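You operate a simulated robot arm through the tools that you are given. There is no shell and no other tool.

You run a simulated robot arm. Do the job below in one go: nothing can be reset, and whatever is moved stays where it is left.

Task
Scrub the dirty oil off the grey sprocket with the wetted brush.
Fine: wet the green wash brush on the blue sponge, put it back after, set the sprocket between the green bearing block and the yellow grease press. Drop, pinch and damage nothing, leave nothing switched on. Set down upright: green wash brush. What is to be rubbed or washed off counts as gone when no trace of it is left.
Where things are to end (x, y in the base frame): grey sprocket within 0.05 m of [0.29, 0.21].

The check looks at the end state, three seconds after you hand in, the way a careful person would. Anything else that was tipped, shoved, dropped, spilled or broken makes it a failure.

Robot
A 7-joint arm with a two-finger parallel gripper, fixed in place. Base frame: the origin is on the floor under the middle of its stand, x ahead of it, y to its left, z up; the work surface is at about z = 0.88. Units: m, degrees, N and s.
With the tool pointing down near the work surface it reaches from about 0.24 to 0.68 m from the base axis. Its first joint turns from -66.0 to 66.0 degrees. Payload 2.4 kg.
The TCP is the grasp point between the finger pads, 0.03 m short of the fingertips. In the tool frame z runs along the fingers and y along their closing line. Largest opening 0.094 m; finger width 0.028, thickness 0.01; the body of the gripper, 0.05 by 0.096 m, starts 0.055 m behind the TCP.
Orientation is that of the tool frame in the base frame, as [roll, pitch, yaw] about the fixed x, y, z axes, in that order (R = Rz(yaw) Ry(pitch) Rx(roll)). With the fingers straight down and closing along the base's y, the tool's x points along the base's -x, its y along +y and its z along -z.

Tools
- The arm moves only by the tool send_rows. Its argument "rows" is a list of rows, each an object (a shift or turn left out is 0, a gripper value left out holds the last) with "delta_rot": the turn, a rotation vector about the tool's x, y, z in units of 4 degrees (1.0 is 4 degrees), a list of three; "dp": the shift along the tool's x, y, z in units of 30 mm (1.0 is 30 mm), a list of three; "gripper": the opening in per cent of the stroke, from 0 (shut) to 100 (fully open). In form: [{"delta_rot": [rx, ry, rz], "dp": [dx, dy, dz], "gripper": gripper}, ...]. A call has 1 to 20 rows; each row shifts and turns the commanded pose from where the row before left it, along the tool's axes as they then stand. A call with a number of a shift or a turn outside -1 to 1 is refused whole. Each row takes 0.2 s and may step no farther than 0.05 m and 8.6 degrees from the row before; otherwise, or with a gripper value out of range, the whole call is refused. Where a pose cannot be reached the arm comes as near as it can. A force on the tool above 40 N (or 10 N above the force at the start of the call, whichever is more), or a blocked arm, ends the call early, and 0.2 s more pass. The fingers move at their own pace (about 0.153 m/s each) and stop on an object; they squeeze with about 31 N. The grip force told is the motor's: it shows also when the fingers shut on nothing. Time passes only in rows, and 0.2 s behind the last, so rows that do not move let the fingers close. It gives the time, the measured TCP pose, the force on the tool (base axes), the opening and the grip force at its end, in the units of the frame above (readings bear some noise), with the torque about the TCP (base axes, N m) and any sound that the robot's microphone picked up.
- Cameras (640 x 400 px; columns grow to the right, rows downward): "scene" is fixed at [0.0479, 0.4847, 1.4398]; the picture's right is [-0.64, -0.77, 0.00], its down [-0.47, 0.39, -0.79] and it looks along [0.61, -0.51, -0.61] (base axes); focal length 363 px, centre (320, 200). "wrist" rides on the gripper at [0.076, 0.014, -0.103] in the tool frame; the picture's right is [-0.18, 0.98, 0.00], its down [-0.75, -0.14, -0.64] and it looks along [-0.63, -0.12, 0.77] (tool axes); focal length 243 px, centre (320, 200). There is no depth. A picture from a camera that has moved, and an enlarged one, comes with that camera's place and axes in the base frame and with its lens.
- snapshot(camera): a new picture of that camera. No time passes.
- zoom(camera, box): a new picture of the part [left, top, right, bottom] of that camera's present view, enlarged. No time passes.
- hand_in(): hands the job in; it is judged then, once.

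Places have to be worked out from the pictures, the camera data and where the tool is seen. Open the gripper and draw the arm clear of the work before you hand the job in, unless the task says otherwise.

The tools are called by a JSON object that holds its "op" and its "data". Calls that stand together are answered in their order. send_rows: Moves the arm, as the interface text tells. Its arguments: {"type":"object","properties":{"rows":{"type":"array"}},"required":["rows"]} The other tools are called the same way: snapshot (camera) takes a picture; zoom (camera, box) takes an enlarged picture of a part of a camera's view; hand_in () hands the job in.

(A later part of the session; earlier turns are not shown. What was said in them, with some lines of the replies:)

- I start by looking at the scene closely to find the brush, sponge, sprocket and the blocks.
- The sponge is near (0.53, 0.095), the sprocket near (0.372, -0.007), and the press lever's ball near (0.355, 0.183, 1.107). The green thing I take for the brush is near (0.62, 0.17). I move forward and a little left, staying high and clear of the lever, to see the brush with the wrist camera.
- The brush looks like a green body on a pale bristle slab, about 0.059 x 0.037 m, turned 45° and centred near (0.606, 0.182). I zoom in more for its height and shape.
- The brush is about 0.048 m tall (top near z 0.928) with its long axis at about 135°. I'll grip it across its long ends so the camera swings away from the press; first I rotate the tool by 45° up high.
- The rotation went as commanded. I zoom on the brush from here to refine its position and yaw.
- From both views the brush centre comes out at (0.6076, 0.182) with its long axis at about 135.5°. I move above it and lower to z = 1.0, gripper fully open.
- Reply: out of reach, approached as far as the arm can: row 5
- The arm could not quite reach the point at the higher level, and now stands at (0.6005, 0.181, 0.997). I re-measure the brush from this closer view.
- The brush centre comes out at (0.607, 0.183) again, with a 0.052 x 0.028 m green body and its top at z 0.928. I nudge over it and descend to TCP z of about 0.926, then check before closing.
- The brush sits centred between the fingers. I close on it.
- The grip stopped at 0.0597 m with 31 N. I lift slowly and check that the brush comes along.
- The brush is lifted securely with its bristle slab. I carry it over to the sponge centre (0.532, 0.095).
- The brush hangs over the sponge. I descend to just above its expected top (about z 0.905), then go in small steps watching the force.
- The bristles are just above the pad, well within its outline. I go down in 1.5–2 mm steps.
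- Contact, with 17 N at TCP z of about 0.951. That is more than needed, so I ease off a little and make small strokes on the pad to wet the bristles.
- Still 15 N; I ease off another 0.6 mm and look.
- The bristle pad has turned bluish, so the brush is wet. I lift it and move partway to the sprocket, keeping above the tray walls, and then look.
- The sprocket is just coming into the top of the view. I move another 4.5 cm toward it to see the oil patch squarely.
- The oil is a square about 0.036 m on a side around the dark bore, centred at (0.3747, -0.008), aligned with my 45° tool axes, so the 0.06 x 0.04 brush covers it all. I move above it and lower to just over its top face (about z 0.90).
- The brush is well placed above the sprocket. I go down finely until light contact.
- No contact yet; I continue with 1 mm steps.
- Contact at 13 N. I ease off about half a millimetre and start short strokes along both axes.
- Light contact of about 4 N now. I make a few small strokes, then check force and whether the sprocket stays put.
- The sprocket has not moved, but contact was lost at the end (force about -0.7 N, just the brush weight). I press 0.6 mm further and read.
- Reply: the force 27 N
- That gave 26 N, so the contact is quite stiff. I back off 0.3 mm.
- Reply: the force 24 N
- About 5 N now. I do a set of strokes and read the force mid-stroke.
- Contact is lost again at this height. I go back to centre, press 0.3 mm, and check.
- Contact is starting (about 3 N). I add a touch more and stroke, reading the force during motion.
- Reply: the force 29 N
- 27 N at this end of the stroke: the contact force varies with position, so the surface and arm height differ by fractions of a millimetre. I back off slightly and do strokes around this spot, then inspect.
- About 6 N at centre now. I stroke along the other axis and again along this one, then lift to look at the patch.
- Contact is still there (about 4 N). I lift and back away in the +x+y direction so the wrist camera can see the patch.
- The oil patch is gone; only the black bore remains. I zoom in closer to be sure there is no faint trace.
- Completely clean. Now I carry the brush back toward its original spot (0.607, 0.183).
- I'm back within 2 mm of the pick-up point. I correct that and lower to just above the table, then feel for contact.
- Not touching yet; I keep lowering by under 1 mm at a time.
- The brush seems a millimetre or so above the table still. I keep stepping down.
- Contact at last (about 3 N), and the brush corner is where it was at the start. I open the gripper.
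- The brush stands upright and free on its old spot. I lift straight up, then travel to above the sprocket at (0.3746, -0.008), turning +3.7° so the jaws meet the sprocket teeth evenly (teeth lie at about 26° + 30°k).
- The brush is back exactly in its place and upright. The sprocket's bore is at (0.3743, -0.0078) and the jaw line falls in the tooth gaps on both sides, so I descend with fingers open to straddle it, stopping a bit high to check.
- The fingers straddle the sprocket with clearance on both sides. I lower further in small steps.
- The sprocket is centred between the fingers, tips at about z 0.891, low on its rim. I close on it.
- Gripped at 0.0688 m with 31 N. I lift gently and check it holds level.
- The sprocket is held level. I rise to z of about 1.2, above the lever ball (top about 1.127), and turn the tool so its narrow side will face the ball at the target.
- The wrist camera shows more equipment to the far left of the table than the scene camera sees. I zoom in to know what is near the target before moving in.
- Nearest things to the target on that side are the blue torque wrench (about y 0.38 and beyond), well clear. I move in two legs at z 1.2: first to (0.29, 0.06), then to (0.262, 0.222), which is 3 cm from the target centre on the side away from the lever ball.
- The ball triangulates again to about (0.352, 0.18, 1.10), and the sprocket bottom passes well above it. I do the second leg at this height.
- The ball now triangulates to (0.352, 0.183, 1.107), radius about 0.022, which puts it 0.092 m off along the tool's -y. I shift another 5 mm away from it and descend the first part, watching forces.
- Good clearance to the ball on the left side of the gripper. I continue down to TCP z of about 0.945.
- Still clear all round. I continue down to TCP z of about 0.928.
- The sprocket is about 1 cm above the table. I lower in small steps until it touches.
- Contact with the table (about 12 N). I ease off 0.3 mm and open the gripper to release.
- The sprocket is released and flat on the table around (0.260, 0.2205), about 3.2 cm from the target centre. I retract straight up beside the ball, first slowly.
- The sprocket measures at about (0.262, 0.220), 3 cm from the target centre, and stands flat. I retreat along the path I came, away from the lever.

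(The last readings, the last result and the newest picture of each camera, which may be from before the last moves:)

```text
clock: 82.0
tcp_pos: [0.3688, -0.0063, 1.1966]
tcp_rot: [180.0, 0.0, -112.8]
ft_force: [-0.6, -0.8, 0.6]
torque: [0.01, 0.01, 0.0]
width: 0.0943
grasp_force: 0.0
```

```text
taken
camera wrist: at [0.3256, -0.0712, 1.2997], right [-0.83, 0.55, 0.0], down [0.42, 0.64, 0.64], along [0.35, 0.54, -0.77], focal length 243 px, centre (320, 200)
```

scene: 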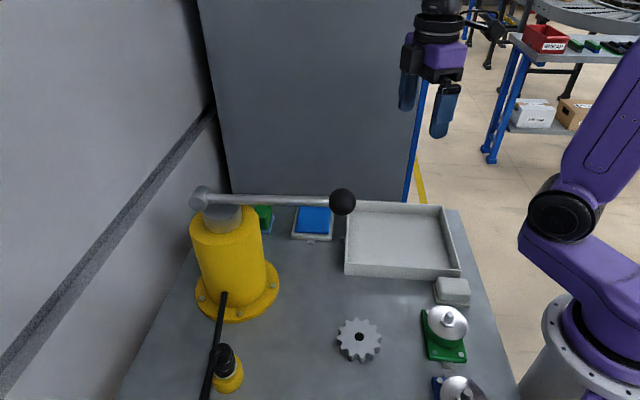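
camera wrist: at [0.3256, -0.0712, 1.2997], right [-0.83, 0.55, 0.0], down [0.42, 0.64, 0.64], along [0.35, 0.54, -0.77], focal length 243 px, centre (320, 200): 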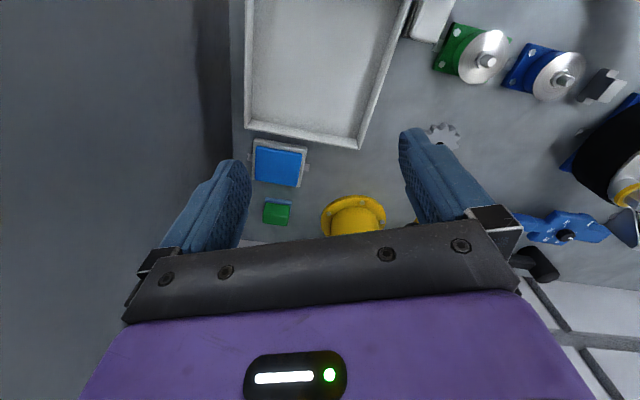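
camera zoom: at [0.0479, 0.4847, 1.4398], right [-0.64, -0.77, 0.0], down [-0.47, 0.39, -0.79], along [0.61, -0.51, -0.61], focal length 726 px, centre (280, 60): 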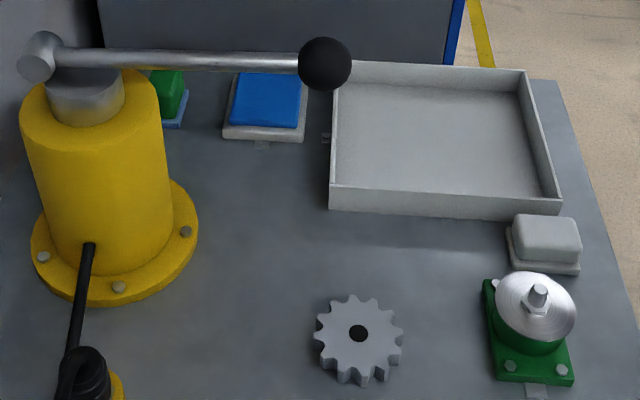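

Everything checks out. The sprocket is clean and flat at about (0.262, 0.220), between the green bearing block and the yellow press. The brush stands upright on its own spot, nothing else has moved, and the gripper is open with the arm clear. I hand in.

{"op": "hand_in", "data": {}}

```text
The job is handed in.
```

The job is done and handed in, and the sprocket is clean; I don't have the check's verdict.

- **Scrubbing:** I wetted the green brush on the blue sponge until the bristles turned bluish, then scrubbed the sprocket in its tray. Close-ups from both cameras show no oil left, only the black bore. While I was finding the right height, the brush pressed on the sprocket with up to 27 N for a moment. I see no mark from it.
- **Brush:** it stands upright on its original spot.
- **Sprocket:** it lies flat at about (0.262, 0.220), between the green bearing block and the yellow grease press. That is 3 cm from the target centre, within the 5 cm allowed. I chose that side to keep the gripper clear of the press lever's ball.
- **Everything else:** nothing else looks moved or tipped in the last pictures, and I did not touch the press or any switch. The gripper is open and the arm is drawn clear above the tray.
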